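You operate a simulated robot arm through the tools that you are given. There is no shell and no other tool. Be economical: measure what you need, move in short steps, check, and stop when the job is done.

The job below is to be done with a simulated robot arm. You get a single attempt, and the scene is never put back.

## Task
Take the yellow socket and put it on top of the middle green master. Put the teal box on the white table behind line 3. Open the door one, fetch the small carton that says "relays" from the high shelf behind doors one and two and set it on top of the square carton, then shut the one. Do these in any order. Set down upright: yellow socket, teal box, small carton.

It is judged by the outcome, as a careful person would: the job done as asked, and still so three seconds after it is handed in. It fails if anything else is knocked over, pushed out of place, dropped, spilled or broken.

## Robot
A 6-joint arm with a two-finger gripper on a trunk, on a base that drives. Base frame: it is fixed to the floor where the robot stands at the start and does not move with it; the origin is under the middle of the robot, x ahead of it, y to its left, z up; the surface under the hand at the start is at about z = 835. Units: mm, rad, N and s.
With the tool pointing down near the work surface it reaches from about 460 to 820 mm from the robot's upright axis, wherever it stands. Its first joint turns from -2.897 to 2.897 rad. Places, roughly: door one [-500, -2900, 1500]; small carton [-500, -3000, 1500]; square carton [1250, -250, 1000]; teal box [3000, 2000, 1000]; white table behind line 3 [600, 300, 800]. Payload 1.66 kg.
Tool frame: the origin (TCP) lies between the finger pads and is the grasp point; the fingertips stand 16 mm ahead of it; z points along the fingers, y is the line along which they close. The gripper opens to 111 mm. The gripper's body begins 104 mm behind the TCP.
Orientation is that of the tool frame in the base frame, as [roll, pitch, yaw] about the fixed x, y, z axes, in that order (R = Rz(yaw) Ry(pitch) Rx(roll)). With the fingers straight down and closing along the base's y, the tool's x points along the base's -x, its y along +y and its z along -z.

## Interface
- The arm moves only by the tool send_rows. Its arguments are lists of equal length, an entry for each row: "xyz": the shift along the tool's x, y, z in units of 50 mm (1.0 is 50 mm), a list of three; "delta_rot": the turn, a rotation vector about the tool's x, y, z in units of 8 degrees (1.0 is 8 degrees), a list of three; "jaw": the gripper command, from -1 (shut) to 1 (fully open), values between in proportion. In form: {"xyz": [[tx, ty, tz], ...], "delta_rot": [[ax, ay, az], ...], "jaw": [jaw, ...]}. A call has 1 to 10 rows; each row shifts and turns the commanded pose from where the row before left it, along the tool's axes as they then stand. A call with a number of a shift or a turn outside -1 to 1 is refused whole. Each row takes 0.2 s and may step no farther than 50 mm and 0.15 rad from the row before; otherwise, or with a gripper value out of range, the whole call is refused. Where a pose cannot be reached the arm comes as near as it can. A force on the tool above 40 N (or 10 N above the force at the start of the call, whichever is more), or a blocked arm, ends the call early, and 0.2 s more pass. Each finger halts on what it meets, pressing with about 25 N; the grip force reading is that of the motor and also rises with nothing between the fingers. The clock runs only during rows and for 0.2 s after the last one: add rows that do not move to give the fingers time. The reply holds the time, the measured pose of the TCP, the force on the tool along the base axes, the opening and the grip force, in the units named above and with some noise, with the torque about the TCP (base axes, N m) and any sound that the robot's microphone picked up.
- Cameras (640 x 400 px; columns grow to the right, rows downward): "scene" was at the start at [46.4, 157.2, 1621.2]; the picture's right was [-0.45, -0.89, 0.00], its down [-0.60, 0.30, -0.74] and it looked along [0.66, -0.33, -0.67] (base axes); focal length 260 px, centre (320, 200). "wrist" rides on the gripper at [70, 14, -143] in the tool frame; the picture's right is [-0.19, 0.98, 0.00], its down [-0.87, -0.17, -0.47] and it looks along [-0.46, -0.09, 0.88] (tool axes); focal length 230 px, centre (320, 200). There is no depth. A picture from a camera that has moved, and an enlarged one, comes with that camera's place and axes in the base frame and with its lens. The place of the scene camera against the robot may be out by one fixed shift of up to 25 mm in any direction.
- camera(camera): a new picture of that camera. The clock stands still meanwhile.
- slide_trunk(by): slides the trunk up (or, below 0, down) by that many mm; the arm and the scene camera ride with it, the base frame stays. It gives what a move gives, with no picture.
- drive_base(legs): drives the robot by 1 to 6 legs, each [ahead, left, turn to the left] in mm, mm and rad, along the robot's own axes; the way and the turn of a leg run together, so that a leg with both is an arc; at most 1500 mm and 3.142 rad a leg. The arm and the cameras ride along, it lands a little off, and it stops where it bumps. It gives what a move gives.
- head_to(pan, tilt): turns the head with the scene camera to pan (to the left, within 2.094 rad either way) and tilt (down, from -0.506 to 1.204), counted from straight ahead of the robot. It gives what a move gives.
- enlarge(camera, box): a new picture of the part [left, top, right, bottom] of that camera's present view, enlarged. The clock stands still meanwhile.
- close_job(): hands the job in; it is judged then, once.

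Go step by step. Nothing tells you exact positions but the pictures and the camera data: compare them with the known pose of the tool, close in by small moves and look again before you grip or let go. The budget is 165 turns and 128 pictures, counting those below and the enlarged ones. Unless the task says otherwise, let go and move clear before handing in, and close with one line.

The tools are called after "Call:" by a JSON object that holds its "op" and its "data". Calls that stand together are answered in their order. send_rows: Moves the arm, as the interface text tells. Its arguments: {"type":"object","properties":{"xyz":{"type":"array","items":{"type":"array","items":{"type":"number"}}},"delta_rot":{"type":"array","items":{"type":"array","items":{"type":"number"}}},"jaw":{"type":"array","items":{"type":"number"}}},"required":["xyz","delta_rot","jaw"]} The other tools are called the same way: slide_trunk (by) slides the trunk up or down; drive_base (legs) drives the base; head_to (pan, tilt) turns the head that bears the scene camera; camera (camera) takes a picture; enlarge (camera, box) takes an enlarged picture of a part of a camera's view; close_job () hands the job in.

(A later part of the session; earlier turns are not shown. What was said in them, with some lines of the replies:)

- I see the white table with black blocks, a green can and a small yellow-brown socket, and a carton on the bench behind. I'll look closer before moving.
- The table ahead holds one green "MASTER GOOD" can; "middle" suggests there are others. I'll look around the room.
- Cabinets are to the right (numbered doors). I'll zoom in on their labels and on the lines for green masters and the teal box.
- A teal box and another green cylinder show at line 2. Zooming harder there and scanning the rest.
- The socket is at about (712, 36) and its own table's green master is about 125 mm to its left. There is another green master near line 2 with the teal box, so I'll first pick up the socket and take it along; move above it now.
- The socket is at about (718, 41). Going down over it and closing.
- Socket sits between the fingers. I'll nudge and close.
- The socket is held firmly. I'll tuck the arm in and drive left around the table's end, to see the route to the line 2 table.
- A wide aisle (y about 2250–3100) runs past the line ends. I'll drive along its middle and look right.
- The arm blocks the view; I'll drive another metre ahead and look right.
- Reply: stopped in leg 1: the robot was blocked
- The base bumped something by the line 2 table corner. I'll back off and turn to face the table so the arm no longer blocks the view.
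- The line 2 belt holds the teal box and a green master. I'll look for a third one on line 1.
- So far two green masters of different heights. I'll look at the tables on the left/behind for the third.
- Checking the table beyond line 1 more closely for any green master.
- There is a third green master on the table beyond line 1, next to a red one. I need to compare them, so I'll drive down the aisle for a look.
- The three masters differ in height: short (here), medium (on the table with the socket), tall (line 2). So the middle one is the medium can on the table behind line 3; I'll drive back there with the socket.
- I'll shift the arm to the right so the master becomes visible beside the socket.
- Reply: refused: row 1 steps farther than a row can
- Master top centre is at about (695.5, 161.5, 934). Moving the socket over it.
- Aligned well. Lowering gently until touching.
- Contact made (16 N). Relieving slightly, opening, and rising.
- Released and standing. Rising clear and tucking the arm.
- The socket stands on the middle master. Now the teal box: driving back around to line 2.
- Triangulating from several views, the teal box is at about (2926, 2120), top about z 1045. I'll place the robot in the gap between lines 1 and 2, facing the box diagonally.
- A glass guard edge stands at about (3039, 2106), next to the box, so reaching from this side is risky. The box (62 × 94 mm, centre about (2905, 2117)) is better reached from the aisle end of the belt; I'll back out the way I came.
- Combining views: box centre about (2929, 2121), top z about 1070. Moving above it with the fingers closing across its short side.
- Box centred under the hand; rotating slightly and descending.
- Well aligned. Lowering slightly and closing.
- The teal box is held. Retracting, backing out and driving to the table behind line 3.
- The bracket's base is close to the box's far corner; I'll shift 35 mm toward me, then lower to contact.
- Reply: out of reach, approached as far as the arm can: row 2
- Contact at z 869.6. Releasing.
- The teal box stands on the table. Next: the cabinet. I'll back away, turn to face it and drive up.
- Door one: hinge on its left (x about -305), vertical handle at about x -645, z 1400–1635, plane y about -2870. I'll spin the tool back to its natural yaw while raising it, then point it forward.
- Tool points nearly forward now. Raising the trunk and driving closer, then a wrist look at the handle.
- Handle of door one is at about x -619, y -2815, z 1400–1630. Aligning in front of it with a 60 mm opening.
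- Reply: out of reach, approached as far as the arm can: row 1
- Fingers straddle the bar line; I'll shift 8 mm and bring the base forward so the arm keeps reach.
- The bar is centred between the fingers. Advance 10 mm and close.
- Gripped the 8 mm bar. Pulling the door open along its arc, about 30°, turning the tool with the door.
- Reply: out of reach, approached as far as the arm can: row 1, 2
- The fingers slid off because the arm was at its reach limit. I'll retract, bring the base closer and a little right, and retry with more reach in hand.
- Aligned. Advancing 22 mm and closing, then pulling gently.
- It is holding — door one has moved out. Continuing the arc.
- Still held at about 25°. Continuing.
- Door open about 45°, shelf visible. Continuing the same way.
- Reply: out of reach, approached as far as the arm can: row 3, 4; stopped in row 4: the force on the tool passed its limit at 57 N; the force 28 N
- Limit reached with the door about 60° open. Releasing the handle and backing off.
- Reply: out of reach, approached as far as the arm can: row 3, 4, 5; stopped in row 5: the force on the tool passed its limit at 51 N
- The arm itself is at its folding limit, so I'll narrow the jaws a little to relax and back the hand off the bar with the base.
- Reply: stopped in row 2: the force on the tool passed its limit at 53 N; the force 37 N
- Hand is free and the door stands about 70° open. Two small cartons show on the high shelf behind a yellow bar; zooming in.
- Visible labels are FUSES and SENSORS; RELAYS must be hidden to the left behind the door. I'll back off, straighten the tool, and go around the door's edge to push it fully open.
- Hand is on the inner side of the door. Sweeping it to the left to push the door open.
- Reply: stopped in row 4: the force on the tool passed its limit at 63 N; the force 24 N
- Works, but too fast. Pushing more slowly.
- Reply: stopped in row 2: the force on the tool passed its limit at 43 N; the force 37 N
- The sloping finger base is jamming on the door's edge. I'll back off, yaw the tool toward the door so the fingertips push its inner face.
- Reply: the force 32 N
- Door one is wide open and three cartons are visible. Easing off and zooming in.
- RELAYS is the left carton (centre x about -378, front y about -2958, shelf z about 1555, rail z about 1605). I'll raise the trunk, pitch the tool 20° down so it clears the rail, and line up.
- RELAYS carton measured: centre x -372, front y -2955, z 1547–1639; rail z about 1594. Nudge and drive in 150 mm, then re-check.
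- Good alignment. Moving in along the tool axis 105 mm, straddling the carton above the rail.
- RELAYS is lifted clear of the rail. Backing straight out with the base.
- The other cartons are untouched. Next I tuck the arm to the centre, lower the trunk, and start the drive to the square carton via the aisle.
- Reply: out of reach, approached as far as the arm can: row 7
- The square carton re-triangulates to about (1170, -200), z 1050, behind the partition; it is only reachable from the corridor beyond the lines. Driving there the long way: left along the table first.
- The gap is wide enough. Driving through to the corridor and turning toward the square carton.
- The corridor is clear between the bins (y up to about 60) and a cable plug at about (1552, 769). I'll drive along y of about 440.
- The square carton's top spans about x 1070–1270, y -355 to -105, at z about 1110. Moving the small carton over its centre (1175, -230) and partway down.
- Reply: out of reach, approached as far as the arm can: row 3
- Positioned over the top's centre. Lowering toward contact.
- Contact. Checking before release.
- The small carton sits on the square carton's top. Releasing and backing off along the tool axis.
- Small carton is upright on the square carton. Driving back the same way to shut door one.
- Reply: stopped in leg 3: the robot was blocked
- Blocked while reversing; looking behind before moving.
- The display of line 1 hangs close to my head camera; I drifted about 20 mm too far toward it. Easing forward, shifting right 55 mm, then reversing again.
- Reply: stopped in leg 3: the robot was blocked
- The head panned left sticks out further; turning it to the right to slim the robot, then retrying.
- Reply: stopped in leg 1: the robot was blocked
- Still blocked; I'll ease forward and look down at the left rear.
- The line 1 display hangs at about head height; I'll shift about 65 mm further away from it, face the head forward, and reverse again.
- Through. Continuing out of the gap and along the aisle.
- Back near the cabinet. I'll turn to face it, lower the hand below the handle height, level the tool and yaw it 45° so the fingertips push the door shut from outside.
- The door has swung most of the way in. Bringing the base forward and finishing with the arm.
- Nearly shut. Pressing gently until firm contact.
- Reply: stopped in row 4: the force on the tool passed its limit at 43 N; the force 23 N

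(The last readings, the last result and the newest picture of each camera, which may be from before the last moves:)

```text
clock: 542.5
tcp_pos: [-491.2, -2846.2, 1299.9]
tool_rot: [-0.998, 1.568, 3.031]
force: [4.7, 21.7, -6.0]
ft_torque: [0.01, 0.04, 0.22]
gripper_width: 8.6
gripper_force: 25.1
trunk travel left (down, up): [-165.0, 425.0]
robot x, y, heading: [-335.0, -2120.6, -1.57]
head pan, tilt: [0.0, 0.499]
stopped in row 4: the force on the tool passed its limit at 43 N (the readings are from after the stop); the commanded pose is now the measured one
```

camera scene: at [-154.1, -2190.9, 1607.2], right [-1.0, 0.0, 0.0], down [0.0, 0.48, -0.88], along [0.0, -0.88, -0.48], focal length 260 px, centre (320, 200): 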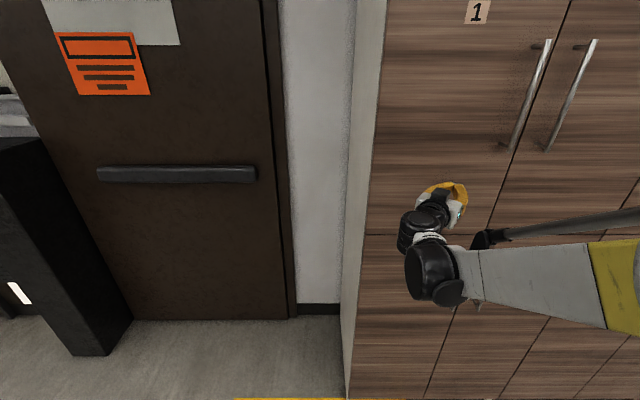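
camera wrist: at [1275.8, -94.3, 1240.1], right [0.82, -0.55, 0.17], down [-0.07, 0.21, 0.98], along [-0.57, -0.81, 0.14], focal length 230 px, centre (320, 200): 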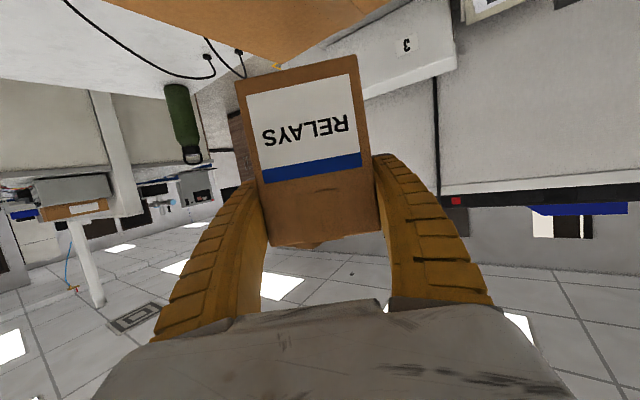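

Firm stop — shut. Backing off and checking.

Call:
{"op": "send_rows", "data": {"xyz": [[0, 0, -0.4], [0, 0, -0.8], [0, 0, -0.8], [0, 0, -0.8], [0, 0, 0]], "delta_rot": [[0, 0, 0], [0, 0, 0], [0, 0, 0], [0, 0, 0], [0, 0, 0]], "jaw": [-1, -1, -1, -1, -1]}}

Call:
{"op": "drive_base", "data": {"legs": [[-600, 0, 0]]}}

Call:
{"op": "head_to", "data": {"pan": -0.15, "tilt": 0.2}}

Call:
{"op": "enlarge", "data": {"camera": "scene", "box": [240, 80, 480, 260]}}

```text
clock: 543.7
tcp_pos: [-403.5, -2740.9, 1297.0]
tool_rot: [-1.737, 1.567, 2.295]
force: [0.6, -0.5, 0.5]
ft_torque: [-0.01, -0.01, 0.03]
gripper_width: 0.0
gripper_force: 25.2
trunk travel left (down, up): [-165.0, 425.0]
robot x, y, heading: [-335.2, -2123.3, -1.571]
head pan, tilt: [0.0, 0.499]
```

```text
clock: 547.0
tcp_pos: [-402.5, -2153.6, 1298.1]
tool_rot: [-1.673, 1.567, 2.357]
force: [0.8, 0.1, -0.1]
ft_torque: [0.02, 0.01, 0.02]
gripper_width: 0.0
gripper_force: 25.4
trunk travel left (down, up): [-165.0, 425.0]
robot x, y, heading: [-337.8, -1539.7, -1.571]
head pan, tilt: [0.0, 0.499]
```

```text
clock: 547.8
tcp_pos: [-403.0, -2153.9, 1297.7]
tool_rot: [-1.738, 1.567, 2.296]
force: [-0.2, 0.1, -0.2]
ft_torque: [0.0, 0.06, 0.03]
gripper_width: 0.1
gripper_force: 25.2
trunk travel left (down, up): [-165.0, 425.0]
robot x, y, heading: [-332.3, -1537.1, -1.57]
head pan, tilt: [-0.15, 0.201]
```

```text
2.22 times, centred on (360, 170) of scene
camera zoom: at [-167.4, -1603.1, 1634.9], right [-0.99, 0.15, 0.0], down [0.03, 0.2, -0.98], along [-0.15, -0.97, -0.2], focal length 577 px, centre (231, 267)
```

zoom: 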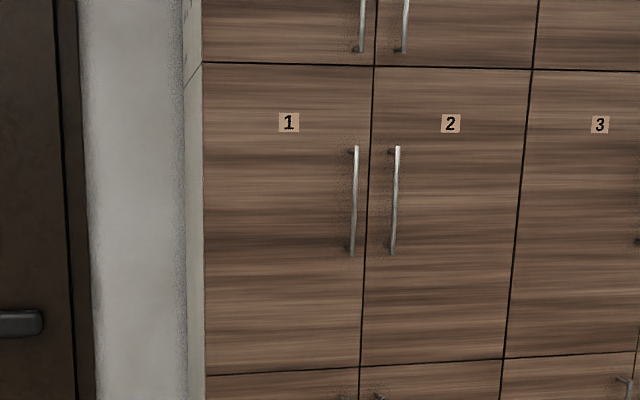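

Door one is flush. A last check of the table and the cartons.

Call:
{"op": "drive_base", "data": {"legs": [[0, 0, 1.57]]}}

Call:
{"op": "head_to", "data": {"pan": 0.8, "tilt": 0.3}}

Call:
{"op": "enlarge", "data": {"camera": "scene", "box": [200, 140, 560, 365]}}

```text
clock: 552.0
tcp_pos: [281.3, -1607.7, 1297.9]
tool_rot: [-1.727, 1.567, -2.417]
force: [-0.4, 0.6, -0.5]
ft_torque: [0.01, 0.01, -0.02]
gripper_width: 0.0
gripper_force: 25.2
trunk travel left (down, up): [-165.0, 425.0]
robot x, y, heading: [-335.8, -1534.1, -0.006]
head pan, tilt: [-0.15, 0.201]
```

```text
clock: 553.2
tcp_pos: [282.2, -1608.8, 1297.9]
tool_rot: [-1.737, 1.569, -2.426]
force: [0.4, 0.1, -0.6]
ft_torque: [0.01, -0.03, -0.01]
gripper_width: 0.0
gripper_force: 24.7
trunk travel left (down, up): [-165.0, 425.0]
robot x, y, heading: [-332.5, -1534.7, -0.009]
head pan, tilt: [0.799, 0.3]
```

```text
1.78 times, centred on (380, 252) of scene
camera zoom: at [-295.9, -1274.4, 1625.7], right [0.71, -0.7, 0.0], down [-0.21, -0.21, -0.96], along [0.67, 0.68, -0.3], focal length 461 px, centre (213, 107)
```

zoom: 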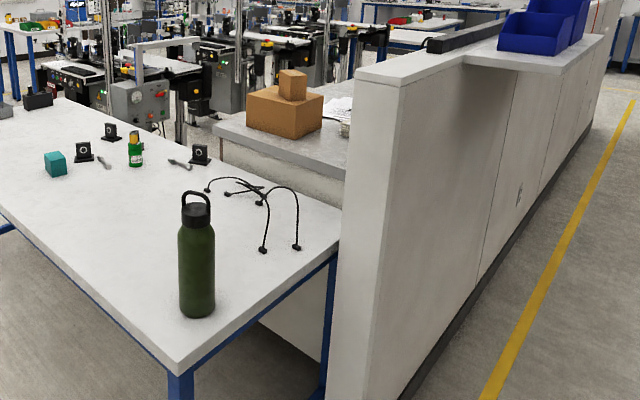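

The last view shows everything in place: the socket on the middle master, the teal box on the white table, the relays carton on the square carton, and door one shut.

Call:
{"op": "close_job", "data": {}}

```text
The job is handed in.
```

I handed the job in with all three parts done. The yellow socket is upright on the middle green master. I took "middle" to mean the medium-height one of the three "MASTER GOOD" cans, which stands on the table behind line 3. The teal box is upright on that white table, the "relays" carton is upright on the square carton, and door one is shut. While driving through the line 1–2 gap the robot was blocked and stopped three times, most likely against the line 1 display, and once earlier near line 2; I saw nothing out of place in the views I checked afterwards, but I did not check the display up close.
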